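You operate a simulated robot arm through the tools that you are given. There is no shell and no other tool. Be economical: measure what you need, move in short steps, check, and stop when the job is done.

You run a simulated two-armed robot. Do the job below in one go: nothing can be reset, and whatever is moved stays where it is left.

JOB
Take the orange chock and put it on the low shelf of the steel table. Then open the high cupboard door, take the grey tin on the top of the blue cart and put it away in the inside of the high grey cupboard and shut the door again. Then open the upper chest drawer. Do these in the order given. Set down upright: grey tin.

Only the result counts: the job must be done as asked and must still hold three seconds after the hand-in. Knocking over, shifting, dropping, spilling or breaking anything else fails it.

ROBOT AND FRAMES
Two 7-joint arms with fingered hands on one trunk, on a base that drives. Base frame: it is fixed to the floor where the robot stands at the start and does not move with it; the origin is under the middle of the robot, x ahead of it, y to its left, z up; the surface under the hand at the start is at about z = 880. Lengths are in mm, angles in rad, forces in N, time in s.
The left shoulder is at the start at [40, 146, 1053], the right one opposite. With the tool pointing down near the work surface each hand reaches from about 280 to 720 mm from the robot's upright axis, wherever it stands, measured 20 degrees to its own side. Places, roughly: grey tin [-5750, -3250, 750]; high cupboard door [-8500, -2000, 1700]; inside of the high grey cupboard (41x22 cm) [-8660, -2040, 1520]; low shelf of the steel table [600, 4100, 300]; upper chest drawer [-6500, 1100, 900]. Payload 4 kg a hand.
The tool frame of a hand sits at the grasp point between the pads (the TCP): z along the fingers, y along the line on which they close. The tips reach 26 mm beyond it. The gripper opens to 148 mm. The gripper's body begins 73 mm behind the TCP. The gripper is a hand of 3 fingers: y runs from the thumb to the fingers, the wrist lies at [0, 0, -224] in the tool frame.
Orientation is told as [roll, pitch, yaw] about the base's x, y, z axes, in that order, counted from this pose: with the fingers straight down and closing along the base's y, the tool's x points along the base's -x, its y along +y and its z along -z.

CONTROLS
- The arms move only by the tool play_rows. It takes "left_motion", "right_motion" or both (then of equal length, played together; a hand with none holds still); each is a list of rows, each a list of 6 numbers: the shift along the base's x, y, z in units of 40 mm (1.0 is 40 mm), then the turn, a rotation vector about the base's x, y, z in units of 6 degrees (1.0 is 6 degrees). In form: [[dx, dy, dz, ax, ay, az], ...]. A call has 1 to 12 rows; each row shifts and turns the commanded pose from where the row before left it. A call with a number of a shift or a turn outside -1 to 1 is refused whole. A row lasts 0.2 s, in which the tool goes at most 50 mm and 0.15 rad; a call with a longer step from one row to the next is refused whole. Where a pose cannot be reached the arm comes as near as it can. A force on the tool above 40 N (or 10 N above the force at the start of the call, whichever is more), or a blocked arm, ends the call early, and 0.2 s more pass. In this call time passes only in rows, and 0.2 s behind the last. The reply holds the time, the measured pose of the TCP, the force on the tool along the base axes, the opening and the grip force, in the units named above and with some noise, with the torque about the TCP (base axes, N m) and any sound that the robot's microphone picked up, and new pictures: "show" is both (left out), scene, wrist or none (wrist: the cameras of the hands that moved).
- Cameras (640 x 400 px; columns grow to the right, rows downward): "scene" is now at [105.4, -11.3, 1275.9]; the picture's right is [0.03, -1.00, 0.00], its down [-0.73, -0.02, -0.68] and it looks along [0.68, 0.02, -0.73] (base axes); focal length 282 px, centre (320, 200). "left" rides on the left gripper at [-68, -39, -90] in its tool frame; the picture's right is [0.50, -0.87, 0.00], its down [0.66, 0.38, -0.65] and it looks along [0.57, 0.33, 0.76] (tool axes); focal length 222 px, centre (320, 200). "right" rides on the right gripper at [68, -39, -90] in its tool frame; the picture's right is [0.50, 0.87, 0.00], its down [-0.66, 0.38, -0.65] and it looks along [-0.57, 0.33, 0.76] (tool axes); focal length 222 px, centre (320, 200). There is no depth. A picture from a camera that has moved, and an enlarged one, comes with that camera's place and axes in the base frame and with its lens. The place of the scene camera against the robot may be out by one fixed shift of up to 25 mm in any direction.
- move_column(by): slides the trunk up (or, below 0, down) by that many mm; the arms and the scene camera ride with it, the base frame stays. It gives what a move gives, with no picture.
- steer(legs): drives the robot by 1 to 6 legs, each [ahead, left, turn to the left] in mm, mm and rad, along the robot's own axes; the way and the turn of a leg run together, so that a leg with both is an arc; at most 1500 mm and 3.142 rad a leg. The arms and the cameras ride along, it lands a little off, and it stops where it bumps. It gives what a move gives, and a new picture of the scene camera.
- move_fingers(finger1, finger2, thumb_bend, hand): sets how far each is bent, from 0 (flat) to 1 (curled in); at 0.3 the hand is open as for a grip, at 0.7 the pads meet at the TCP. One left out holds its place. A second passes; each finger stops where it meets its share of the squeeze, and holds until it gets a number again. It is the only way to open and close the hand. It gives what a move gives, with no picture; readings hold the bend of each and the force on the fingers (four entries, about 0 where the hand has none), thumb and palm.
- turn_head(pan, tilt): turns the head with the scene camera to pan (to the left, within 1.501 rad either way) and tilt (down, from -0.506 to 1.204), counted from straight ahead of the robot. It gives what a move gives, and a new picture of the scene camera.
- enlarge(camera, box): a new picture of the part [left, top, right, bottom] of that camera's present view, enlarged. No time passes.
- hand_in(): hands the job in; it is judged then, once.

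Go step by step. Nothing tells you exact positions but the pictures and the camera data: compare them with the known pose of the tool, close in by small moves and look again before you grip or let go. The budget is 165 turns and 260 pictures, counting those below and the enlarged ones. Unless the task says otherwise, let go and move clear before handing in, and close with one line.

The tools are called after "Emit:" by a JSON object that holds its "fn" and its "kwargs". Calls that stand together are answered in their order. play_rows: Moves the arms, as the interface text tells. Its arguments: {"type":"object","properties":{"left_motion":{"type":"array","items":{"type":"array","items":{"type":"number"}}},"right_motion":{"type":"array","items":{"type":"array","items":{"type":"number"}}},"show":{"type":"string","enum":["both","scene","wrist","none"]}},"required":[]} The other tools are called the same way: move_column (by) slides the trunk up or down; move_fingers (finger1, finger2, thumb_bend, hand) moves the fingers one by one; steer (legs) drives the base; turn_head (pan, tilt) turns the head that bears the scene camera; enlarge (camera, box) takes an enlarged picture of a part of a camera's view; hand_in () hands the job in.

At the start:

```text
clock: 0.0
left_tcp_pos: [278.7, 261.5, 707.1]
left_tcp_rot: [0.001, 0.002, -0.001]
left_wrist_force: [-0.5, 0.0, 0.1]
left_wrist_torque: [0.02, 0.05, -0.01]
left_grip_width: 148.1
left_finger_force: 0.1
left_shape: jaw
left_bend: [0.3, 0.3, 0.3]
left_finger forces: [0.0, 0.1, 0.0, 0.0, 0.0, 0.1]
right_tcp_pos: [376.4, -61.1, 1000.1]
right_tcp_rot: [0.002, 0.002, -0.002]
right_wrist_force: [0.3, 0.6, -0.2]
right_wrist_torque: [-0.01, 0.02, -0.03]
right_grip_width: 147.9
right_finger_force: 0.0
right_shape: jaw
right_bend: [0.3, 0.3, 0.3]
right_finger forces: [0.0, 0.0, 0.0, 0.1, 0.0, 0.0]
trunk travel left (down, up): [-223.0, 283.0]
robot x, y, heading: [0.9, 2.4, 0.001]
head pan, tilt: [0.026, 0.822]
```

scene: 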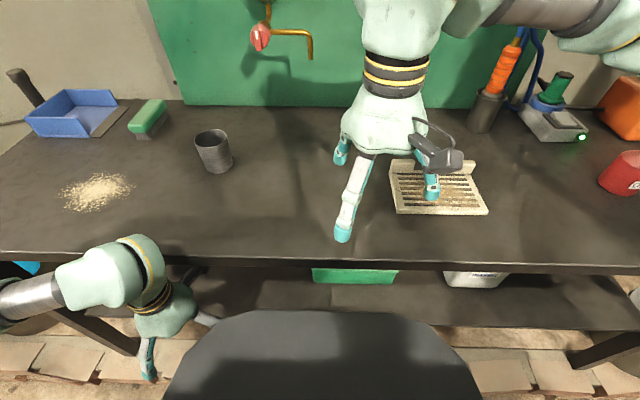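
right: 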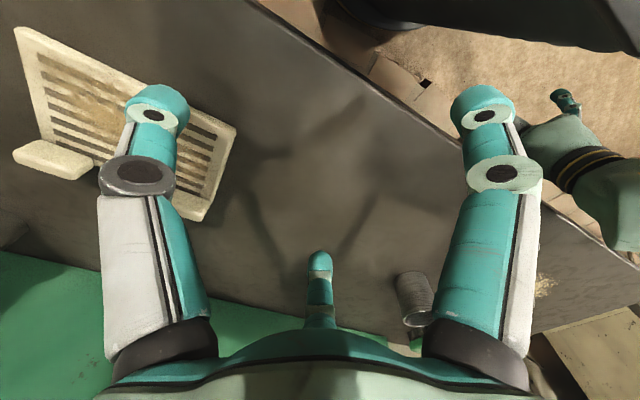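
left: 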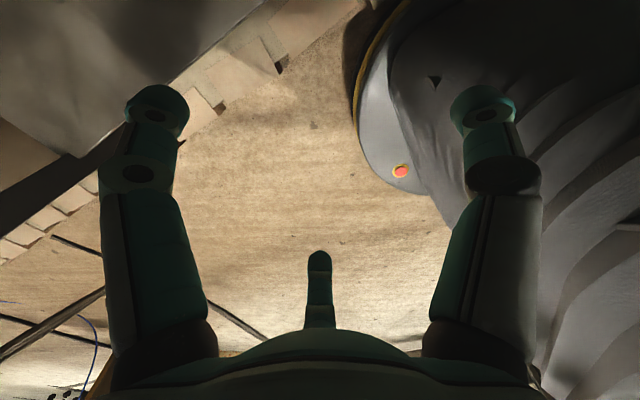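

I see a workbench with various things; an orange object at the right end may be the chock. I'll look right and left with the head before moving.

Emit:
{"fn": "turn_head", "kwargs": {"pan": -0.7, "tilt": 0.5}}

Emit:
{"fn": "turn_head", "kwargs": {"pan": 1.2, "tilt": 0.3}}

```text
clock: 1.1
left_tcp_pos: [279.0, 262.0, 708.0]
left_tcp_rot: [0.0, -0.001, -0.001]
left_wrist_force: [-0.3, 0.1, -0.6]
left_wrist_torque: [-0.01, 0.01, -0.02]
left_grip_width: 148.0
left_finger_force: 0.1
left_shape: jaw
left_bend: [0.3, 0.3, 0.3]
left_finger forces: [0.1, 0.0, 0.0, 0.1, 0.0, 0.0]
right_tcp_pos: [377.3, -61.5, 999.6]
right_tcp_rot: [0.0, -0.001, -0.001]
right_wrist_force: [1.1, 0.2, -0.6]
right_wrist_torque: [0.03, 0.01, -0.01]
right_grip_width: 148.2
right_finger_force: 0.1
right_shape: jaw
right_bend: [0.3, 0.3, 0.3]
right_finger forces: [0.0, 0.0, 0.0, 0.0, 0.1, 0.0]
trunk travel left (down, up): [-223.0, 283.0]
robot x, y, heading: [1.4, 2.0, 0.002]
head pan, tilt: [-0.7, 0.499]
camera scene: at [95.5, -71.9, 1303.6], right [-0.64, -0.77, 0.0], down [-0.37, 0.31, -0.88], along [0.67, -0.56, -0.48], focal length 282 px, centre (320, 200)
```

scene: 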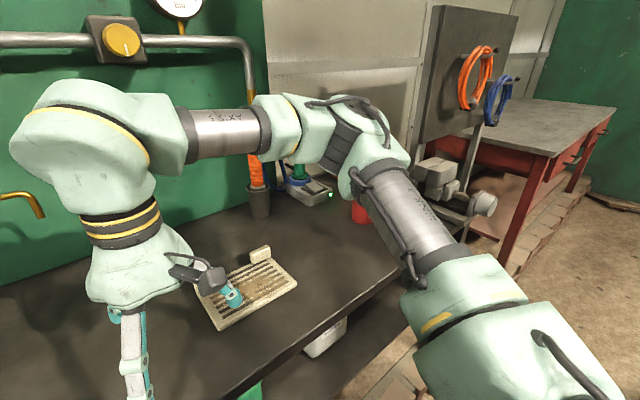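

```text
clock: 3.0
left_tcp_pos: [279.5, 263.1, 708.3]
left_tcp_rot: [0.0, 0.0, 0.0]
left_wrist_force: [-0.7, 0.1, -0.3]
left_wrist_torque: [0.01, -0.01, -0.01]
left_grip_width: 147.9
left_finger_force: 0.0
left_shape: jaw
left_bend: [0.3, 0.3, 0.3]
left_finger forces: [0.1, 0.0, 0.1, 0.1, 0.1, 0.1]
right_tcp_pos: [376.8, -62.9, 1000.4]
right_tcp_rot: [0.002, 0.0, -0.002]
right_wrist_force: [0.5, -0.2, 0.0]
right_wrist_torque: [-0.02, 0.02, -0.02]
right_grip_width: 147.7
right_finger_force: 0.1
right_shape: jaw
right_bend: [0.3, 0.3, 0.3]
right_finger forces: [0.0, 0.0, 0.0, 0.1, 0.0, 0.1]
trunk travel left (down, up): [-223.0, 283.0]
robot x, y, heading: [2.6, -2.6, 0.005]
head pan, tilt: [1.201, 0.3]
camera scene: at [59.6, 73.6, 1322.1], right [0.93, -0.36, 0.0], down [-0.11, -0.28, -0.96], along [0.35, 0.89, -0.3], focal length 282 px, centre (320, 200)
```

scene: 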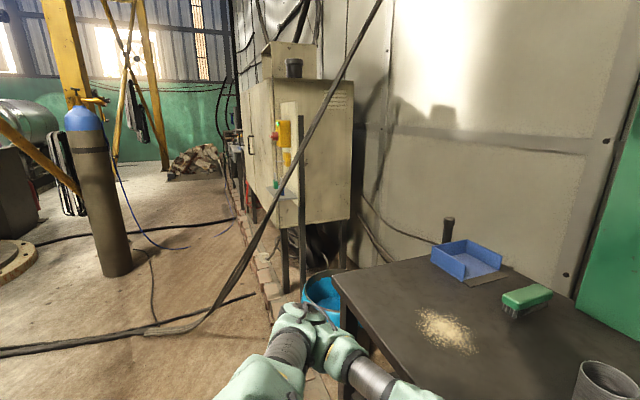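

The orange thing lies past the green-handled item on the bench, hidden by my right arm from this pan. I'll look at it from a view nearer the starting one.

Emit:
{"fn": "turn_head", "kwargs": {"pan": -0.25, "tilt": 0.7}}

Emit:
{"fn": "enlarge", "kwargs": {"camera": "scene", "box": [380, 0, 640, 200]}}

```text
clock: 4.5
left_tcp_pos: [278.0, 261.7, 707.5]
left_tcp_rot: [-0.001, 0.0, 0.0]
left_wrist_force: [-0.4, 0.1, 0.1]
left_wrist_torque: [-0.02, 0.0, 0.01]
left_grip_width: 148.1
left_finger_force: 0.1
left_shape: jaw
left_bend: [0.3, 0.3, 0.3]
left_finger forces: [0.0, 0.0, 0.0, 0.0, 0.1, 0.1]
right_tcp_pos: [377.6, -61.7, 999.2]
right_tcp_rot: [0.002, -0.001, -0.001]
right_wrist_force: [-0.3, -0.4, -0.4]
right_wrist_torque: [-0.01, 0.02, 0.01]
right_grip_width: 147.8
right_finger_force: 0.0
right_shape: jaw
right_bend: [0.3, 0.3, 0.3]
right_finger forces: [0.0, 0.1, 0.0, 0.1, 0.1, 0.0]
trunk travel left (down, up): [-223.0, 283.0]
robot x, y, heading: [-3.7, 1.7, -0.0]
head pan, tilt: [-0.25, 0.7]
camera scene: at [108.1, -34.3, 1286.0], right [-0.25, -0.97, 0.0], down [-0.62, 0.16, -0.76], along [0.74, -0.19, -0.64], focal length 282 px, centre (320, 200)
```

scene: 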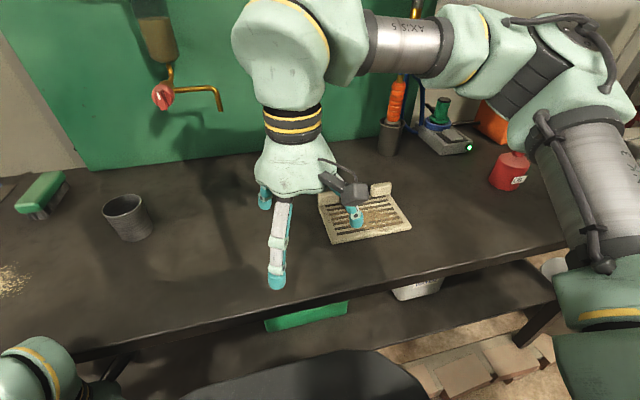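

```text
2.00 times, centred on (510, 100) of scene
camera zoom: at [108.1, -34.3, 1286.0], right [-0.25, -0.97, 0.0], down [-0.62, 0.16, -0.76], along [0.74, -0.19, -0.64], focal length 563 px, centre (-60, 400)
```

zoom: 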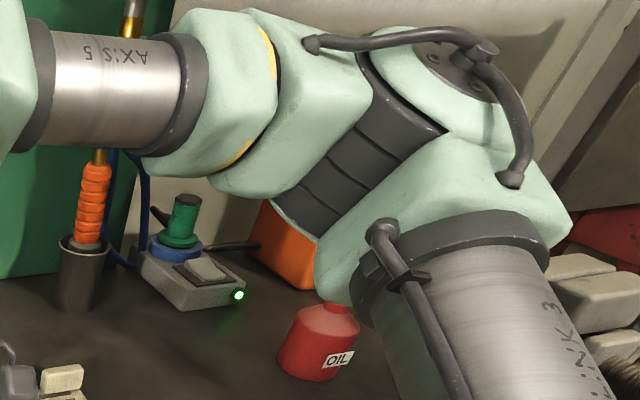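

The orange block seems to be at about [750, -720, 900] on the bench's right end. I'll lift the right hand a little out of the way and drive right to face it.

Emit:
{"fn": "steer", "kwargs": {"legs": [[0, -450, 0]]}}

```text
clock: 7.2
left_tcp_pos: [279.2, -185.3, 708.4]
left_tcp_rot: [-0.002, 0.001, 0.01]
left_wrist_force: [0.2, 1.1, 0.1]
left_wrist_torque: [0.06, -0.03, 0.02]
left_grip_width: 147.8
left_finger_force: 0.0
left_shape: jaw
left_bend: [0.3, 0.3, 0.3]
left_finger forces: [0.1, 0.1, 0.0, 0.0, 0.0, 0.1]
right_tcp_pos: [379.6, -510.2, 1001.1]
right_tcp_rot: [0.002, 0.001, 0.005]
right_wrist_force: [0.1, 0.0, 0.5]
right_wrist_torque: [0.02, 0.01, -0.01]
right_grip_width: 147.8
right_finger_force: 0.0
right_shape: jaw
right_bend: [0.3, 0.3, 0.3]
right_finger forces: [0.0, 0.0, 0.0, 0.0, 0.1, 0.0]
trunk travel left (down, up): [-223.0, 283.0]
robot x, y, heading: [0.1, -451.3, 0.004]
head pan, tilt: [-0.25, 0.7]
camera scene: at [110.1, -484.7, 1286.0], right [-0.24, -0.97, 0.0], down [-0.63, 0.15, -0.76], along [0.74, -0.18, -0.64], focal length 282 px, centre (320, 200)
```

scene: 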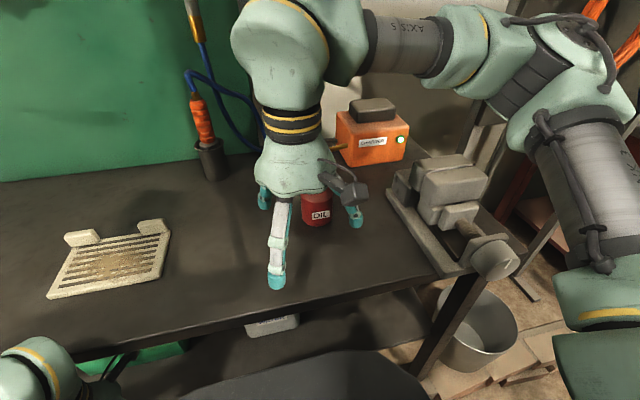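

That orange item is a powered box, not a chock. I'll back away from the bench and look around the hall for the chock.

Emit:
{"fn": "steer", "kwargs": {"legs": [[-500, 450, 0]]}}

Emit:
{"fn": "turn_head", "kwargs": {"pan": -0.9, "tilt": 0.35}}

Emit:
{"fn": "turn_head", "kwargs": {"pan": 0.0, "tilt": 0.6}}

Emit:
{"fn": "turn_head", "kwargs": {"pan": 1.5, "tilt": 0.3}}

```text
clock: 10.9
left_tcp_pos: [-234.6, 251.8, 708.3]
left_tcp_rot: [0.0, 0.0, 0.017]
left_wrist_force: [0.4, 0.5, 0.3]
left_wrist_torque: [0.01, 0.01, -0.02]
left_grip_width: 147.5
left_finger_force: 0.0
left_shape: jaw
left_bend: [0.3, 0.3, 0.3]
left_finger forces: [0.0, 0.0, 0.1, 0.0, 0.0, 0.0]
right_tcp_pos: [-130.2, -69.9, 999.5]
right_tcp_rot: [0.003, -0.001, 0.017]
right_wrist_force: [-0.8, -0.6, 0.3]
right_wrist_torque: [0.0, -0.01, 0.02]
right_grip_width: 147.9
right_finger_force: 0.0
right_shape: jaw
right_bend: [0.3, 0.3, 0.3]
right_finger forces: [0.1, 0.0, 0.0, 0.1, 0.0, 0.0]
trunk travel left (down, up): [-223.0, 283.0]
robot x, y, heading: [-511.2, -17.4, 0.017]
head pan, tilt: [-0.25, 0.7]
camera scene: at [-400.2, -46.9, 1286.0], right [-0.23, -0.97, 0.0], down [-0.63, 0.15, -0.76], along [0.74, -0.18, -0.64], focal length 282 px, centre (320, 200)
```

scene: 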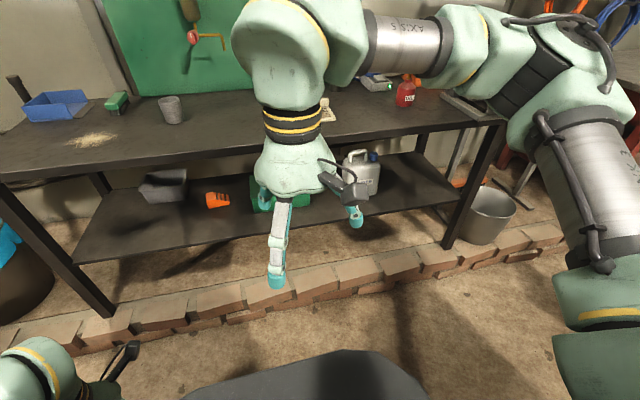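

```text
clock: 12.0
left_tcp_pos: [-236.1, 252.2, 708.0]
left_tcp_rot: [0.002, 0.0, 0.017]
left_wrist_force: [0.8, 0.6, -0.3]
left_wrist_torque: [0.01, -0.02, -0.03]
left_grip_width: 147.9
left_finger_force: 0.1
left_shape: jaw
left_bend: [0.3, 0.3, 0.3]
left_finger forces: [0.1, 0.0, 0.0, 0.0, 0.0, 0.1]
right_tcp_pos: [-130.0, -70.5, 999.4]
right_tcp_rot: [0.003, -0.001, 0.015]
right_wrist_force: [-0.2, -0.3, -0.5]
right_wrist_torque: [0.01, 0.03, 0.0]
right_grip_width: 147.7
right_finger_force: 0.0
right_shape: jaw
right_bend: [0.3, 0.3, 0.3]
right_finger forces: [0.0, 0.0, 0.1, 0.0, 0.1, 0.0]
trunk travel left (down, up): [-223.0, 283.0]
robot x, y, heading: [-505.4, -14.5, 0.018]
head pan, tilt: [-0.901, 0.351]
camera scene: at [-423.5, -99.4, 1317.3], right [-0.77, -0.64, 0.0], down [-0.22, 0.27, -0.94], along [0.6, -0.73, -0.34], focal length 282 px, centre (320, 200)
```

scene: 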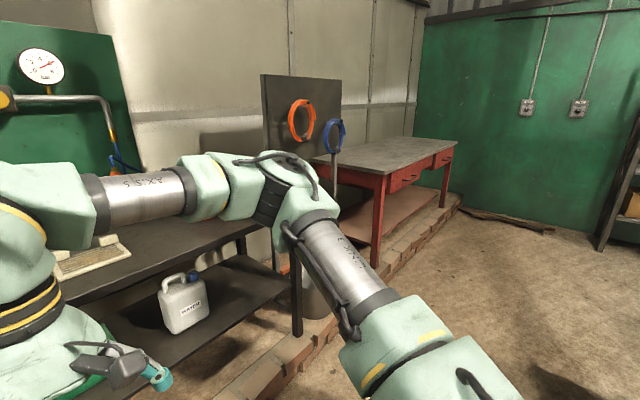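

```text
clock: 13.2
left_tcp_pos: [-234.7, 253.1, 708.9]
left_tcp_rot: [0.001, 0.001, 0.016]
left_wrist_force: [0.2, 0.2, 0.3]
left_wrist_torque: [0.0, -0.01, 0.03]
left_grip_width: 147.8
left_finger_force: 0.0
left_shape: jaw
left_bend: [0.3, 0.3, 0.3]
left_finger forces: [0.0, 0.0, 0.0, 0.0, 0.1, 0.0]
right_tcp_pos: [-128.9, -70.0, 998.8]
right_tcp_rot: [0.002, 0.0, 0.016]
right_wrist_force: [0.1, 0.1, 0.4]
right_wrist_torque: [0.02, 0.0, -0.01]
right_grip_width: 148.2
right_finger_force: 0.0
right_shape: jaw
right_bend: [0.3, 0.3, 0.3]
right_finger forces: [0.0, 0.0, 0.0, 0.0, 0.0, 0.1]
trunk travel left (down, up): [-223.0, 283.0]
robot x, y, heading: [-508.7, -14.8, 0.017]
head pan, tilt: [0.0, 0.6]
camera scene: at [-394.2, -26.2, 1294.6], right [0.02, -1.0, 0.0], down [-0.56, -0.01, -0.83], along [0.82, 0.01, -0.56], focal length 282 px, centre (320, 200)
```

scene: 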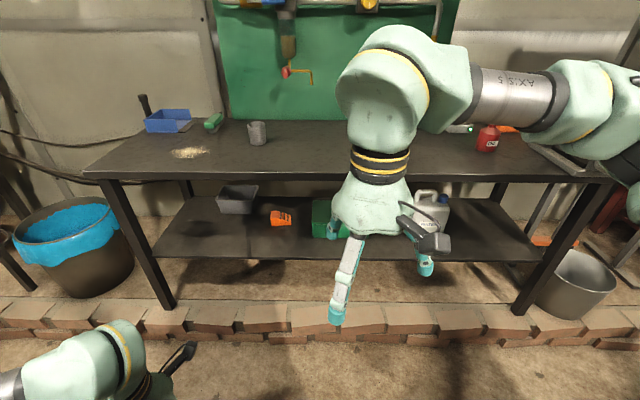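

```text
clock: 14.8
left_tcp_pos: [-234.3, 253.1, 707.2]
left_tcp_rot: [0.0, 0.0, 0.017]
left_wrist_force: [0.3, 0.1, -1.0]
left_wrist_torque: [0.01, 0.0, -0.01]
left_grip_width: 148.1
left_finger_force: 0.0
left_shape: jaw
left_bend: [0.3, 0.3, 0.3]
left_finger forces: [0.0, 0.0, 0.0, 0.1, 0.1, 0.1]
right_tcp_pos: [-130.2, -69.6, 999.1]
right_tcp_rot: [0.001, 0.0, 0.016]
right_wrist_force: [-0.1, -0.4, -0.3]
right_wrist_torque: [0.03, 0.02, 0.03]
right_grip_width: 148.1
right_finger_force: 0.1
right_shape: jaw
right_bend: [0.3, 0.3, 0.3]
right_finger forces: [0.1, 0.0, 0.0, 0.1, 0.0, 0.1]
trunk travel left (down, up): [-223.0, 283.0]
robot x, y, heading: [-509.4, -15.0, 0.014]
head pan, tilt: [1.499, 0.3]
camera scene: at [-477.5, 65.6, 1322.1], right [1.0, -0.05, 0.0], down [-0.02, -0.3, -0.96], along [0.05, 0.95, -0.3], focal length 282 px, centre (320, 200)
```

scene: 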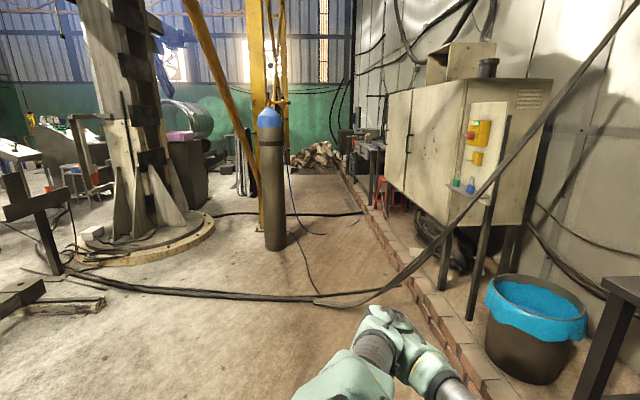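

There is an orange thing on the low shelf of the near bench. I'll look at it closely.

Emit:
{"fn": "turn_head", "kwargs": {"pan": 0.15, "tilt": 0.6}}

Emit:
{"fn": "enlarge", "kwargs": {"camera": "scene", "box": [220, 140, 420, 280]}}

```text
clock: 16.3
left_tcp_pos: [-234.4, 251.3, 707.2]
left_tcp_rot: [0.0, 0.0, 0.019]
left_wrist_force: [0.3, 0.2, -0.2]
left_wrist_torque: [0.02, 0.01, 0.0]
left_grip_width: 147.9
left_finger_force: 0.0
left_shape: jaw
left_bend: [0.3, 0.3, 0.3]
left_finger forces: [0.0, 0.0, 0.0, 0.0, 0.0, 0.0]
right_tcp_pos: [-130.2, -69.3, 999.2]
right_tcp_rot: [0.002, 0.001, 0.016]
right_wrist_force: [0.1, -0.3, 0.2]
right_wrist_torque: [0.0, 0.0, 0.03]
right_grip_width: 148.1
right_finger_force: 0.1
right_shape: jaw
right_bend: [0.3, 0.3, 0.3]
right_finger forces: [0.0, 0.0, 0.0, 0.1, 0.0, 0.0]
trunk travel left (down, up): [-223.0, 283.0]
robot x, y, heading: [-506.7, -16.4, 0.018]
head pan, tilt: [0.15, 0.6]
camera scene: at [-395.5, -12.8, 1294.6], right [0.17, -0.99, 0.0], down [-0.56, -0.09, -0.83], along [0.81, 0.14, -0.56], focal length 282 px, centre (320, 200)
```

scene: 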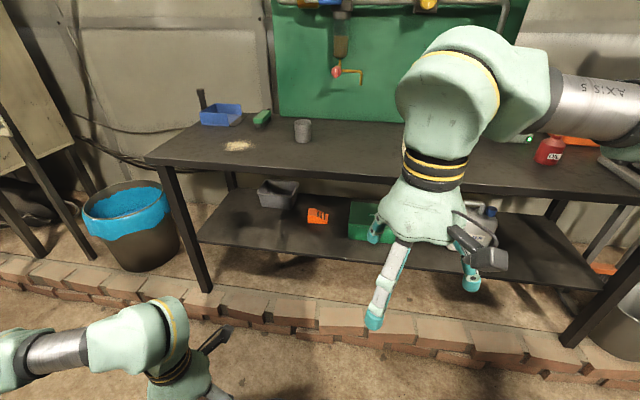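

```text
2.86 times, centred on (320, 210) of scene
camera zoom: at [-395.5, -12.8, 1294.6], right [0.17, -0.99, 0.0], down [-0.56, -0.09, -0.83], along [0.81, 0.14, -0.56], focal length 805 px, centre (320, 171)
```

zoom: 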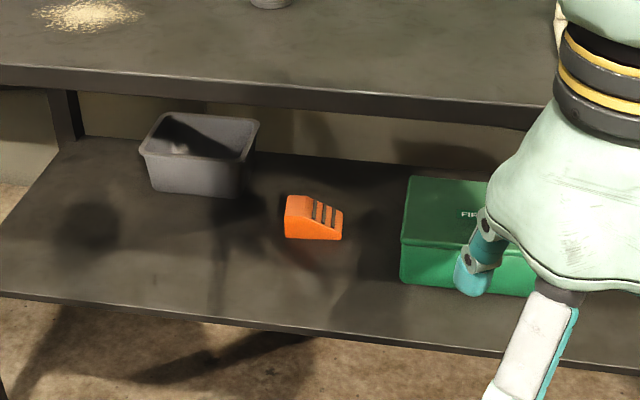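

The orange chock is on the low shelf of the near bench, around [590, 165, 530], shelf top about z = 505. Before I plan the grip I want to see how the three fingers really close.

Emit:
{"fn": "move_fingers", "kwargs": {"hand": "right", "finger1": 0.5, "finger2": 0.5, "thumb_bend": 0.5}}

Emit:
{"fn": "enlarge", "kwargs": {"camera": "right", "box": [0, 0, 640, 400]}}

Emit:
{"fn": "move_fingers", "kwargs": {"hand": "right", "finger1": 0.7, "finger2": 0.7, "thumb_bend": 0.7}}

Emit:
{"fn": "enlarge", "kwargs": {"camera": "right", "box": [0, 0, 640, 400]}}

```text
clock: 17.3
left_tcp_pos: [-234.6, 252.4, 707.8]
left_tcp_rot: [0.001, 0.001, 0.019]
left_wrist_force: [0.3, 1.2, -0.3]
left_wrist_torque: [-0.02, 0.0, 0.03]
left_grip_width: 147.8
left_finger_force: 0.0
left_shape: jaw
left_bend: [0.3, 0.3, 0.3]
left_finger forces: [0.0, 0.0, 0.0, 0.0, 0.0, 0.0]
right_tcp_pos: [-130.1, -69.7, 1000.2]
right_tcp_rot: [0.002, 0.0, 0.014]
right_wrist_force: [-0.1, 0.5, -0.6]
right_wrist_torque: [0.0, -0.02, -0.01]
right_grip_width: 62.7
right_finger_force: 0.0
right_shape: fingers
right_bend: [0.5, 0.5, 0.5]
right_finger forces: [0.0, 0.1, 0.0, 0.0, 0.0, 0.0]
trunk travel left (down, up): [-223.0, 283.0]
robot x, y, heading: [-510.0, -14.3, 0.014]
head pan, tilt: [0.15, 0.6]
```

```text
1.00 times, centred on (320, 200) of right (not enlarged: the box is as wide or as high as the picture)
camera zoom: at [-197.6, -111.0, 1090.6], right [-0.51, 0.86, 0.0], down [0.65, 0.39, 0.65], along [0.56, 0.34, -0.76], focal length 222 px, centre (320, 200)
```

zoom: 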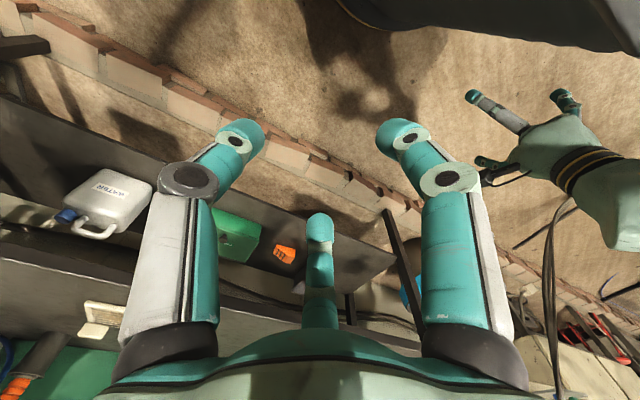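

```text
clock: 18.3
left_tcp_pos: [-235.2, 253.0, 708.7]
left_tcp_rot: [0.0, 0.0, 0.017]
left_wrist_force: [0.3, -0.6, 0.1]
left_wrist_torque: [0.01, -0.01, 0.01]
left_grip_width: 147.9
left_finger_force: 0.0
left_shape: jaw
left_bend: [0.3, 0.3, 0.3]
left_finger forces: [0.0, 0.0, 0.0, 0.0, 0.0, 0.0]
right_tcp_pos: [-129.9, -69.2, 999.4]
right_tcp_rot: [0.002, -0.003, 0.016]
right_wrist_force: [-1.3, -0.6, -1.0]
right_wrist_torque: [0.01, -0.02, 0.0]
right_grip_width: 0.0
right_finger_force: 0.1
right_shape: fingers
right_bend: [0.69, 0.69, 0.7]
right_finger forces: [0.0, 0.0, 0.0, 0.1, 0.0, 0.0]
trunk travel left (down, up): [-223.0, 283.0]
robot x, y, heading: [-508.4, -13.5, 0.021]
head pan, tilt: [0.15, 0.6]
```

```text
1.00 times, centred on (320, 200) of right (not enlarged: the box is as wide or as high as the picture)
camera zoom: at [-197.6, -111.0, 1090.6], right [-0.51, 0.86, 0.0], down [0.65, 0.39, 0.65], along [0.56, 0.34, -0.76], focal length 222 px, centre (320, 200)
```

zoom: 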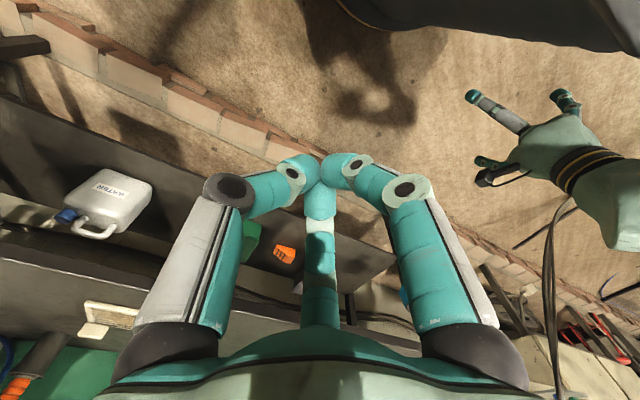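

The hand is a three-jaw radial gripper, so a nearly vertical grip is best. I'll raise the right arm clear, bring the left hand forward, then lower the trunk to look under the bench.

Emit:
{"fn": "play_rows", "kwargs": {"left_motion": [[1, 0, 0, 0, 0, 0], [1, 0, 0, 0, 0, 0], [1, 0, 0, 0, 0, 0], [1, 0, 0, 0, 0, 0], [1, 0, 0, 0, 0, 0], [0, 0, 0, 0, 0, 0]], "right_motion": [[0, -0.65, 0.95, 0, 0, 0], [0, -0.65, 0.95, 0, 0, 0], [0, -0.65, 0.95, 0, 0, 0], [0, -0.65, 0.95, 0, 0, 0], [0, -0.65, 0.95, 0, 0, 0], [0, -0.65, 0.95, 0, 0, 0]], "show": "none"}}

Emit:
{"fn": "move_column", "kwargs": {"by": -223}}

Emit:
{"fn": "turn_head", "kwargs": {"pan": 0.2, "tilt": 0.4}}

Emit:
{"fn": "enlarge", "kwargs": {"camera": "scene", "box": [200, 140, 440, 290]}}

```text
clock: 19.7
left_tcp_pos: [-35.7, 252.8, 709.2]
left_tcp_rot: [-0.001, -0.003, 0.017]
left_wrist_force: [0.2, 0.0, -0.5]
left_wrist_torque: [0.0, -0.03, -0.04]
left_grip_width: 147.9
left_finger_force: 0.0
left_shape: jaw
left_bend: [0.3, 0.3, 0.3]
left_finger forces: [0.0, 0.1, 0.0, 0.0, 0.0, 0.0]
right_tcp_pos: [-133.5, -227.5, 1229.9]
right_tcp_rot: [0.002, -0.002, 0.015]
right_wrist_force: [-0.2, 0.7, -0.4]
right_wrist_torque: [0.0, -0.02, 0.04]
right_grip_width: 0.0
right_finger_force: 0.0
right_shape: fingers
right_bend: [0.69, 0.69, 0.7]
right_finger forces: [0.0, 0.0, 0.0, 0.1, 0.1, 0.1]
trunk travel left (down, up): [-223.0, 283.0]
robot x, y, heading: [-509.1, -14.6, 0.02]
head pan, tilt: [0.15, 0.6]
```

```text
clock: 22.0
left_tcp_pos: [-36.1, 251.5, 485.1]
left_tcp_rot: [0.0, 0.0, 0.018]
left_wrist_force: [0.8, -0.2, 0.3]
left_wrist_torque: [0.01, 0.01, 0.01]
left_grip_width: 148.1
left_finger_force: 0.1
left_shape: jaw
left_bend: [0.3, 0.3, 0.3]
left_finger forces: [0.1, 0.0, 0.1, 0.0, 0.0, 0.0]
right_tcp_pos: [-130.8, -228.1, 1005.9]
right_tcp_rot: [0.002, 0.0, 0.014]
right_wrist_force: [0.2, -0.2, 0.4]
right_wrist_torque: [0.01, 0.01, 0.01]
right_grip_width: 0.2
right_finger_force: 0.0
right_shape: fingers
right_bend: [0.69, 0.69, 0.7]
right_finger forces: [0.0, 0.0, 0.0, 0.1, 0.0, 0.1]
trunk travel left (down, up): [0.0, 506.0]
robot x, y, heading: [-507.4, -12.9, 0.021]
head pan, tilt: [0.15, 0.6]
```

```text
clock: 22.8
left_tcp_pos: [-34.8, 251.1, 485.3]
left_tcp_rot: [0.0, 0.001, 0.018]
left_wrist_force: [0.4, -0.1, -0.2]
left_wrist_torque: [0.01, -0.01, 0.02]
left_grip_width: 147.8
left_finger_force: 0.1
left_shape: jaw
left_bend: [0.3, 0.3, 0.3]
left_finger forces: [0.1, 0.1, 0.0, 0.0, 0.0, 0.1]
right_tcp_pos: [-130.2, -227.5, 1006.2]
right_tcp_rot: [0.002, 0.0, 0.016]
right_wrist_force: [-1.1, -0.8, 0.4]
right_wrist_torque: [0.0, 0.0, 0.02]
right_grip_width: 0.0
right_finger_force: 0.0
right_shape: fingers
right_bend: [0.69, 0.69, 0.7]
right_finger forces: [0.0, 0.0, 0.0, 0.1, 0.0, 0.1]
trunk travel left (down, up): [0.0, 506.0]
robot x, y, heading: [-506.9, -10.3, 0.016]
head pan, tilt: [0.201, 0.4]
camera scene: at [-392.2, -7.6, 1090.2], right [0.22, -0.98, 0.0], down [-0.38, -0.08, -0.92], along [0.9, 0.2, -0.39], focal length 282 px, centre (320, 200)
```

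scene: 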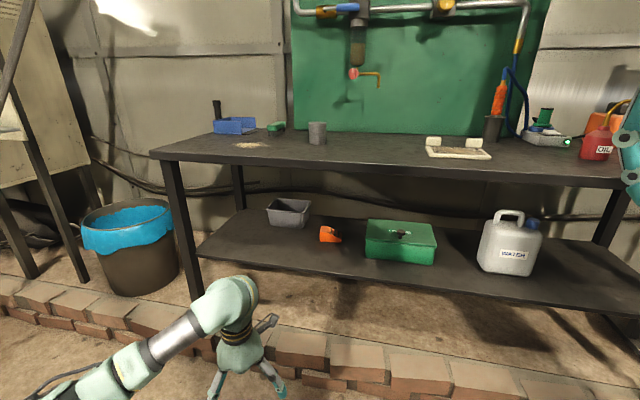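

```text
2.67 times, centred on (320, 215) of scene
camera zoom: at [-392.2, -7.6, 1090.2], right [0.22, -0.98, 0.0], down [-0.38, -0.08, -0.92], along [0.9, 0.2, -0.39], focal length 751 px, centre (320, 160)
```

zoom: 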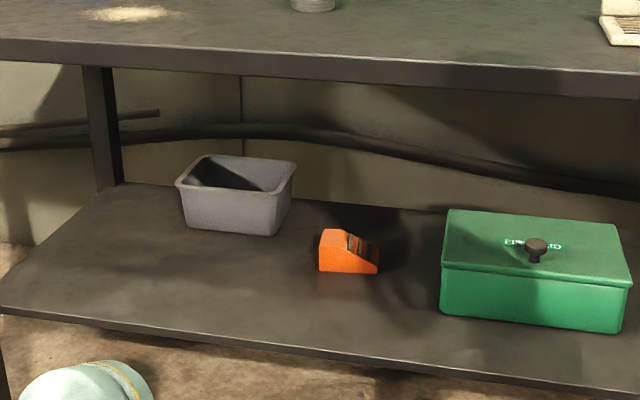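

The chock's near-left bottom corner works out near [570, 205, 492], about 88 mm long along y and 65 high. I'll turn the left hand so its thumb is nearest me and its two fingers form an open fork facing ahead, at fork height, then drive in.

Emit:
{"fn": "play_rows", "kwargs": {"left_motion": [[0.25, 0, 0.12, 0, 0, -1], [0.25, 0, 0.12, 0, 0, -1], [0.25, 0, 0.12, 0, 0, -1], [0.25, 0, 0.12, 0, 0, -1], [0.25, 0, 0.12, 0, 0, -1], [0.25, 0, 0.12, 0, 0, -1], [0.25, 0, 0.12, 0, 0, -1], [0.25, 0, 0.12, 0, 0, -1], [0.25, 0, 0.12, 0, 0, -1], [0.25, 0, 0.12, 0, 0, -1], [0.25, 0, 0.12, 0, 0, -1], [0.25, 0, 0.12, 0, 0, -1]], "show": "none"}}

Emit:
{"fn": "play_rows", "kwargs": {"left_motion": [[0.2, 0, 0, 0, 0, -1], [0, 0, 0, 0, 0, -1], [0, 0, 0, 0, 0, -1]], "show": "both"}}

```text
clock: 25.4
left_tcp_pos: [-138.3, 106.7, 645.6]
left_tcp_rot: [0.006, 0.0, -1.235]
left_wrist_force: [0.0, 0.3, -0.4]
left_wrist_torque: [0.02, -0.02, -0.02]
left_grip_width: 147.7
left_finger_force: 0.1
left_shape: jaw
left_bend: [0.3, 0.3, 0.3]
left_finger forces: [0.0, 0.0, 0.0, 0.1, 0.0, 0.0]
left hand out of reach, approached as far as the arm can: row 3, 4, 5, 6, 7, 8, 9, 10, 11, 12
right_tcp_pos: [-129.9, -228.6, 1005.9]
right_tcp_rot: [0.002, 0.0, 0.016]
right_wrist_force: [0.6, 0.9, -0.4]
right_wrist_torque: [0.03, -0.01, 0.02]
right_grip_width: 0.2
right_finger_force: 0.0
right_shape: fingers
right_bend: [0.69, 0.69, 0.7]
right_finger forces: [0.0, 0.0, 0.1, 0.0, 0.1, 0.1]
trunk travel left (down, up): [0.0, 506.0]
robot x, y, heading: [-508.0, -11.6, 0.02]
head pan, tilt: [0.201, 0.4]
```

```text
clock: 26.2
left_tcp_pos: [-201.5, 60.8, 622.6]
left_tcp_rot: [0.004, -0.001, -1.55]
left_wrist_force: [0.2, -0.8, 0.2]
left_wrist_torque: [-0.01, -0.01, 0.02]
left_grip_width: 148.0
left_finger_force: 0.1
left_shape: jaw
left_bend: [0.3, 0.3, 0.3]
left_finger forces: [0.0, 0.0, 0.1, 0.1, 0.0, 0.0]
left hand out of reach, approached as far as the arm can: row 1, 2, 3
right_tcp_pos: [-130.2, -227.9, 1006.7]
right_tcp_rot: [0.003, -0.001, 0.017]
right_wrist_force: [0.0, -0.5, 0.2]
right_wrist_torque: [-0.02, -0.02, 0.02]
right_grip_width: 0.1
right_finger_force: 0.0
right_shape: fingers
right_bend: [0.69, 0.69, 0.7]
right_finger forces: [0.0, 0.0, 0.0, 0.1, 0.0, 0.0]
trunk travel left (down, up): [0.0, 506.0]
robot x, y, heading: [-509.2, -17.3, 0.019]
head pan, tilt: [0.201, 0.4]
camera scene: at [-392.3, -7.9, 1090.3], right [0.22, -0.98, 0.0], down [-0.38, -0.08, -0.92], along [0.9, 0.2, -0.39], focal length 282 px, centre (320, 200)
camera left: at [-239.2, -7.8, 712.8], right [-0.88, 0.48, 0.0], down [0.36, 0.66, 0.66], along [0.32, 0.57, -0.76], focal length 222 px, centre (320, 200)
```

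scene: 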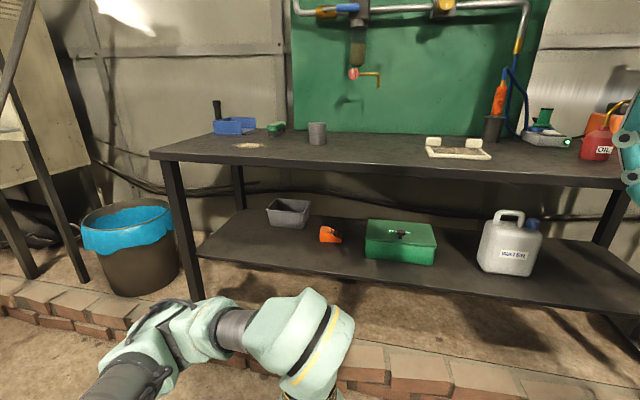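
left: 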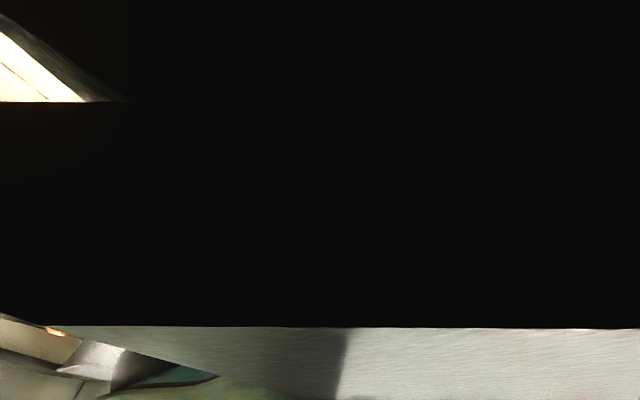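

The left wrist does not favour that turn; by symmetry the right hand should. I'll turn the left hand back and raise it clear, and bring the right hand down with that turn instead.

Emit:
{"fn": "play_rows", "kwargs": {"left_motion": [[0, 0, 0, 0, 0, 1], [0, 0, 0, 0, 0, 1], [0, 0, 0, 0, 0, 1], [0, 0, 0, 0, 0, 1], [0, 0, 0, 0, 0, 1], [0, 0, 0, 0, 0, 1], [0, 0, 0, 0, 0, 1], [0, 0, 0, 0, 0, 1], [0, 0, 0, 0, 0, 1], [0, 0, 0, 0, 0, 1], [0, 0, 0, 0, 0, 1], [0, 0, 0, 0, 0, 1]], "right_motion": [[0.5, 0, 0, 0, 0, -1], [0.5, 0, 0, 0, 0, -1], [0.5, 0, 0, 0, 0, -1], [0.5, 0, 0, 0, 0, -1], [0, 0, -0.5, 0, 0, -1], [0, 0, -0.5, 0, 0, -1], [0, 0, -0.5, 0, 0, -1], [0, 0, -0.5, 0, 0, -1], [0, 0, -0.5, 0, 0, -1], [0, 0, -0.5, 0, 0, -1], [0, 0, -0.5, 0, 0, -1], [0, 0, -0.5, 0, 0, -1]], "show": "none"}}

Emit:
{"fn": "play_rows", "kwargs": {"left_motion": [[0, 0, 0, 0, 0, 1], [0, 0, 0, 0, 0, 1], [0, 0, 0, 0, 0, 1], [0, 0, 0.5, 0, 0, 0], [0, 0, 0.5, 0, 0, 0], [0, 0, 0.5, 0, 0, 0], [0, 0, 0.5, 0, 0, 0], [0, 0, 0.5, 0, 0, 0]], "right_motion": [[0, 0, -1, 0, 0, -1], [0, 0, -1, 0, 0, -1], [0, 0, -1, 0, 0, -1], [0, 0, -1, 0, 0, 0], [0, 0, -1, 0, 0, 0], [0, 0, -1, 0, 0, 0], [0, 0, -1, 0, 0, 0], [0, 0, -0.2, 0, 0, 0]], "show": "scene"}}

```text
clock: 28.8
left_tcp_pos: [-201.0, 60.7, 622.5]
left_tcp_rot: [0.0, 0.0, -0.293]
left_wrist_force: [0.0, -0.7, 0.3]
left_wrist_torque: [-0.04, 0.0, 0.0]
left_grip_width: 147.9
left_finger_force: 0.1
left_shape: jaw
left_bend: [0.3, 0.3, 0.3]
left_finger forces: [0.1, 0.0, 0.0, 0.0, 0.0, 0.0]
right_tcp_pos: [-49.1, -226.5, 845.1]
right_tcp_rot: [0.001, 0.0, -1.243]
right_wrist_force: [-0.4, 0.4, 0.1]
right_wrist_torque: [0.01, 0.02, 0.0]
right_grip_width: 0.1
right_finger_force: 0.1
right_shape: fingers
right_bend: [0.69, 0.69, 0.7]
right_finger forces: [0.0, 0.0, 0.0, 0.0, 0.1, 0.0]
trunk travel left (down, up): [0.0, 506.0]
robot x, y, heading: [-510.5, -10.1, 0.017]
head pan, tilt: [0.201, 0.4]
```

```text
clock: 30.6
left_tcp_pos: [-201.5, 60.4, 722.8]
left_tcp_rot: [0.0, -0.001, 0.019]
left_wrist_force: [-0.5, 0.6, 0.0]
left_wrist_torque: [-0.01, 0.02, -0.04]
left_grip_width: 147.8
left_finger_force: 0.0
left_shape: jaw
left_bend: [0.3, 0.3, 0.3]
left_finger forces: [0.0, 0.1, 0.0, 0.0, 0.1, 0.0]
right_tcp_pos: [-14.8, -272.9, 582.4]
right_tcp_rot: [-0.004, 0.002, -1.551]
right_wrist_force: [0.0, 0.0, 0.4]
right_wrist_torque: [-0.01, 0.02, 0.0]
right_grip_width: 0.5
right_finger_force: 0.1
right_shape: fingers
right_bend: [0.69, 0.69, 0.7]
right_finger forces: [0.1, 0.0, 0.1, 0.0, 0.0, 0.0]
right hand out of reach, approached as far as the arm can: row 3, 5, 6, 7, 8
trunk travel left (down, up): [0.0, 506.0]
robot x, y, heading: [-507.1, -14.4, 0.02]
head pan, tilt: [0.201, 0.4]
camera scene: at [-392.4, -7.7, 1090.3], right [0.22, -0.98, 0.0], down [-0.38, -0.08, -0.92], along [0.9, 0.2, -0.39], focal length 282 px, centre (320, 200)
```

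scene: 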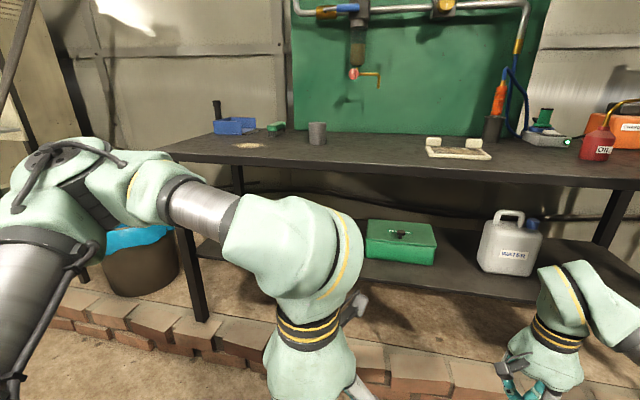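

The right hand turns as wanted but hits a limit near this reach. I'll test whether tilting the hand forward frees it.

Emit:
{"fn": "play_rows", "kwargs": {"right_motion": [[0.6, 0, 0, 0, -1, 0], [0.6, 0, 0, 0, -1, 0], [0.6, 0, 0, 0, -1, 0], [0.6, 0, -0.3, 0, -1, 0], [0.6, 0, -0.3, 0, -1, 0], [0.6, 0, -0.3, 0, 0, 0]], "show": "scene"}}

Emit:
{"fn": "move_fingers", "kwargs": {"hand": "right", "finger1": 0.3, "finger2": 0.3, "thumb_bend": 0.3}}

```text
clock: 32.0
left_tcp_pos: [-201.2, 60.4, 723.1]
left_tcp_rot: [0.0, 0.001, 0.017]
left_wrist_force: [0.7, 1.1, -0.6]
left_wrist_torque: [-0.01, 0.0, -0.03]
left_grip_width: 148.0
left_finger_force: 0.1
left_shape: jaw
left_bend: [0.3, 0.3, 0.3]
left_finger forces: [0.1, 0.0, 0.1, 0.0, 0.0, 0.0]
right_tcp_pos: [175.7, -349.6, 571.1]
right_tcp_rot: [0.524, -0.008, -1.557]
right_wrist_force: [0.7, 0.5, 0.8]
right_wrist_torque: [0.01, 0.0, -0.02]
right_grip_width: 0.2
right_finger_force: 0.0
right_shape: fingers
right_bend: [0.69, 0.69, 0.7]
right_finger forces: [0.0, 0.0, 0.0, 0.1, 0.0, 0.0]
right hand out of reach, approached as far as the arm can: row 1, 2, 3, 4, 5
trunk travel left (down, up): [0.0, 506.0]
robot x, y, heading: [-506.9, -17.1, 0.022]
head pan, tilt: [0.201, 0.4]
camera scene: at [-391.8, -7.5, 1090.2], right [0.22, -0.98, 0.0], down [-0.38, -0.08, -0.92], along [0.9, 0.2, -0.39], focal length 282 px, centre (320, 200)
```

scene: 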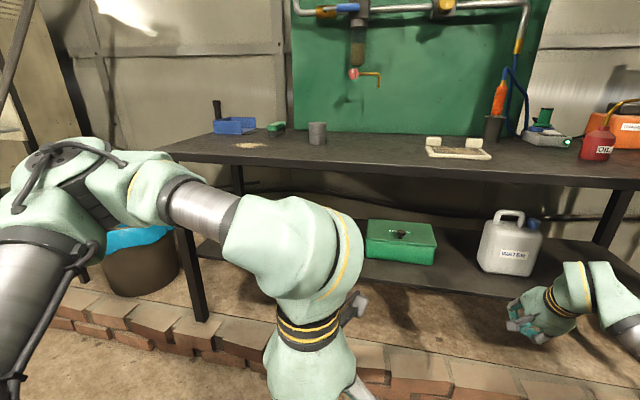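

```text
clock: 33.0
left_tcp_pos: [-201.0, 60.8, 723.8]
left_tcp_rot: [0.0, 0.0, 0.018]
left_wrist_force: [0.0, -0.3, 0.8]
left_wrist_torque: [0.02, 0.0, -0.01]
left_grip_width: 147.8
left_finger_force: 0.1
left_shape: jaw
left_bend: [0.3, 0.3, 0.3]
left_finger forces: [0.1, 0.0, 0.0, 0.0, 0.0, 0.0]
right_tcp_pos: [174.7, -348.9, 573.0]
right_tcp_rot: [0.526, -0.007, -1.558]
right_wrist_force: [-0.8, 0.1, 0.4]
right_wrist_torque: [0.03, -0.01, -0.04]
right_grip_width: 126.5
right_finger_force: 0.0
right_shape: fingers
right_bend: [0.3, 0.3, 0.3]
right_finger forces: [0.0, 0.1, 0.0, 0.1, 0.0, 0.1]
trunk travel left (down, up): [0.0, 506.0]
robot x, y, heading: [-507.7, -14.2, 0.015]
head pan, tilt: [0.201, 0.4]
```

Tilting helped: the right hand now reaches 680 mm ahead. I'll see how upright I can get it there, and tuck the left hand back to its side.

Emit:
{"fn": "play_rows", "kwargs": {"right_motion": [[0, 0.5, 0, 0, 0.5, 0], [0, 0.5, 0, 0, 0.5, 0], [0, 0.5, 0, 0, 0.5, 0], [0, 0.5, 0, 0, 0.5, 0]], "left_motion": [[-0.4, 0.9, 0, 0, 0, 0], [-0.4, 0.9, 0, 0, 0, 0], [-0.4, 0.9, 0, 0, 0, 0], [-0.4, 0.9, 0, 0, 0, 0]], "show": "none"}}

Emit:
{"fn": "play_rows", "kwargs": {"right_motion": [[0, 0, 0, 0, 0.5, 0], [0, 0, 0, 0, 0.5, 0]], "show": "wrist"}}

```text
clock: 34.0
left_tcp_pos: [-236.3, 203.1, 738.3]
left_tcp_rot: [-0.002, 0.002, 0.018]
left_wrist_force: [-0.1, 0.5, 0.4]
left_wrist_torque: [-0.01, 0.02, 0.03]
left_grip_width: 147.8
left_finger_force: 0.1
left_shape: jaw
left_bend: [0.3, 0.3, 0.3]
left_finger forces: [0.0, 0.1, 0.0, 0.0, 0.0, 0.0]
left hand out of reach, approached as far as the arm can: row 3, 4
right_tcp_pos: [173.1, -270.4, 573.7]
right_tcp_rot: [0.316, -0.004, -1.556]
right_wrist_force: [-0.6, 0.2, -0.3]
right_wrist_torque: [0.02, 0.02, 0.0]
right_grip_width: 126.5
right_finger_force: 0.1
right_shape: fingers
right_bend: [0.3, 0.3, 0.3]
right_finger forces: [0.1, 0.0, 0.0, 0.0, 0.0, 0.0]
trunk travel left (down, up): [0.0, 506.0]
robot x, y, heading: [-505.7, -15.1, 0.015]
head pan, tilt: [0.201, 0.4]
```

```text
clock: 34.6
left_tcp_pos: [-236.5, 202.1, 738.3]
left_tcp_rot: [0.0, 0.001, 0.018]
left_wrist_force: [0.1, -0.6, -0.1]
left_wrist_torque: [0.01, 0.01, 0.02]
left_grip_width: 147.8
left_finger_force: 0.0
left_shape: jaw
left_bend: [0.3, 0.3, 0.3]
left_finger forces: [0.0, 0.1, 0.0, 0.1, 0.0, 0.0]
right_tcp_pos: [175.0, -269.8, 573.4]
right_tcp_rot: [0.21, -0.005, -1.556]
right_wrist_force: [0.2, 0.4, 0.1]
right_wrist_torque: [0.02, 0.0, 0.02]
right_grip_width: 126.5
right_finger_force: 0.0
right_shape: fingers
right_bend: [0.3, 0.3, 0.3]
right_finger forces: [0.0, 0.0, 0.0, 0.0, 0.0, 0.0]
trunk travel left (down, up): [0.0, 506.0]
robot x, y, heading: [-507.2, -13.7, 0.019]
head pan, tilt: [0.201, 0.4]
camera right: at [116.1, -204.2, 654.1], right [0.84, 0.51, 0.18], down [0.24, -0.65, 0.72], along [0.49, -0.56, -0.67], focal length 222 px, centre (320, 200)
```

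right: 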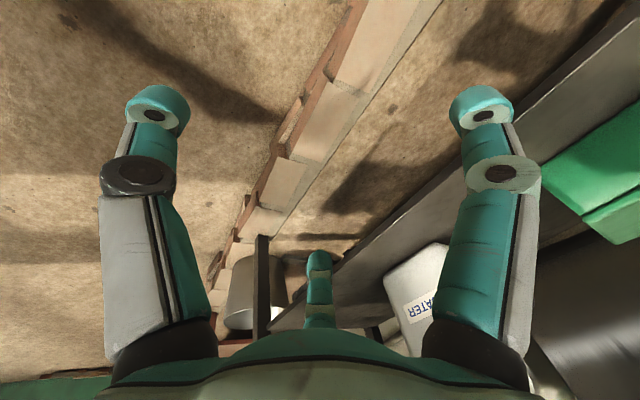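

The right hand is nearly upright with long reach. I'll drive left so that it lines up with the chock, and look right at it.

Emit:
{"fn": "steer", "kwargs": {"legs": [[0, 430, 0]]}}

Emit:
{"fn": "turn_head", "kwargs": {"pan": -0.3, "tilt": 0.45}}

Emit:
{"fn": "enlarge", "kwargs": {"camera": "scene", "box": [220, 130, 420, 260]}}

Emit:
{"fn": "enlarge", "kwargs": {"camera": "right", "box": [0, 0, 640, 400]}}

```text
clock: 37.1
left_tcp_pos: [-243.9, 620.9, 738.2]
left_tcp_rot: [0.0, 0.001, 0.017]
left_wrist_force: [0.6, 0.1, 0.3]
left_wrist_torque: [-0.01, 0.01, -0.03]
left_grip_width: 147.7
left_finger_force: 0.1
left_shape: jaw
left_bend: [0.3, 0.3, 0.3]
left_finger forces: [0.0, 0.0, 0.0, 0.0, 0.0, 0.0]
right_tcp_pos: [167.0, 149.6, 573.5]
right_tcp_rot: [0.213, -0.002, -1.557]
right_wrist_force: [-0.4, 0.0, 0.3]
right_wrist_torque: [0.0, 0.01, -0.01]
right_grip_width: 126.6
right_finger_force: 0.0
right_shape: fingers
right_bend: [0.3, 0.3, 0.3]
right_finger forces: [0.0, 0.0, 0.0, 0.0, 0.1, 0.0]
trunk travel left (down, up): [0.0, 506.0]
robot x, y, heading: [-511.8, 401.7, 0.012]
head pan, tilt: [0.201, 0.4]
camera scene: at [-399.4, 412.2, 1090.2], right [0.22, -0.98, 0.0], down [-0.38, -0.08, -0.92], along [0.9, 0.2, -0.39], focal length 282 px, centre (320, 200)
```

scene: 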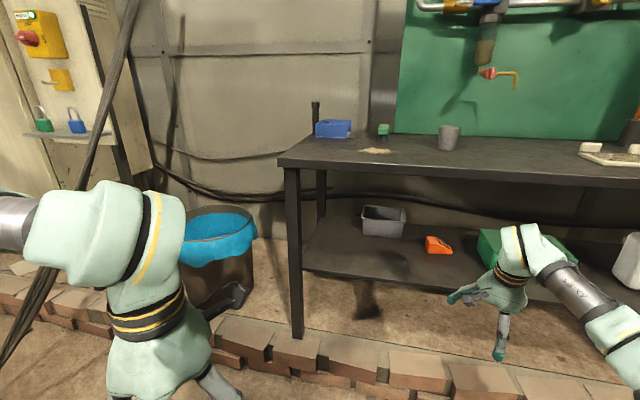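

```text
clock: 38.1
left_tcp_pos: [-243.0, 621.0, 737.5]
left_tcp_rot: [-0.001, 0.003, 0.016]
left_wrist_force: [-0.3, 0.6, -0.2]
left_wrist_torque: [-0.01, 0.02, 0.01]
left_grip_width: 147.8
left_finger_force: 0.1
left_shape: jaw
left_bend: [0.3, 0.3, 0.3]
left_finger forces: [0.1, 0.0, 0.1, 0.1, 0.0, 0.1]
right_tcp_pos: [166.5, 148.4, 572.8]
right_tcp_rot: [0.211, -0.003, -1.557]
right_wrist_force: [0.0, -0.5, 0.4]
right_wrist_torque: [0.05, -0.01, 0.01]
right_grip_width: 126.6
right_finger_force: 0.0
right_shape: fingers
right_bend: [0.3, 0.3, 0.3]
right_finger forces: [0.1, 0.1, 0.0, 0.1, 0.0, 0.0]
trunk travel left (down, up): [0.0, 506.0]
robot x, y, heading: [-518.7, 403.3, 0.014]
head pan, tilt: [-0.3, 0.45]
camera scene: at [-401.6, 366.0, 1085.6], right [-0.28, -0.96, 0.0], down [-0.42, 0.12, -0.9], along [0.86, -0.25, -0.44], focal length 282 px, centre (320, 200)
```

scene: 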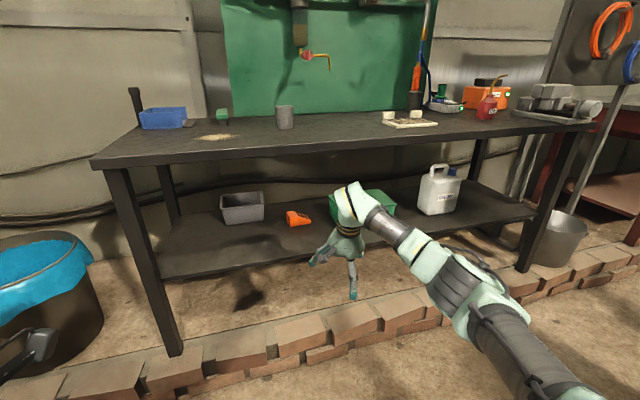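

```text
3.08 times, centred on (320, 195) of scene
camera zoom: at [-401.6, 366.0, 1085.6], right [-0.28, -0.96, 0.0], down [-0.42, 0.12, -0.9], along [0.86, -0.25, -0.44], focal length 866 px, centre (320, 215)
```

zoom: 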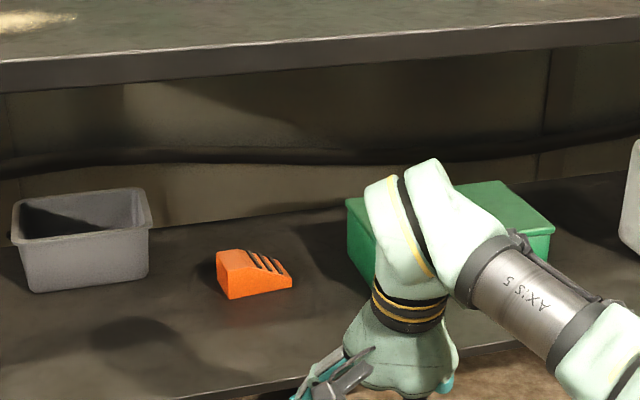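

```text
1.00 times, centred on (320, 200) of right (not enlarged: the box is as wide or as high as the picture)
camera zoom: at [108.8, 214.5, 654.1], right [0.84, 0.51, 0.18], down [0.24, -0.65, 0.72], along [0.49, -0.56, -0.67], focal length 222 px, centre (320, 200)
```

zoom: 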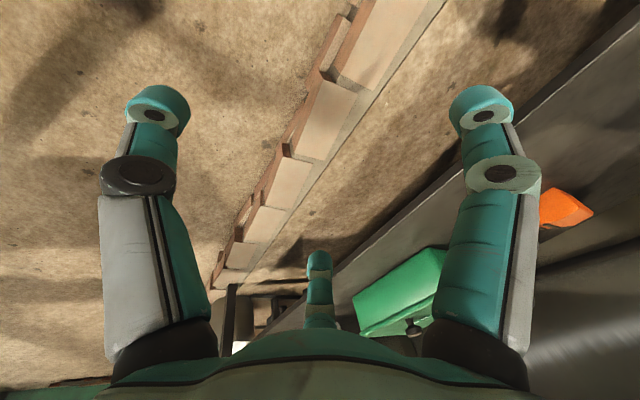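

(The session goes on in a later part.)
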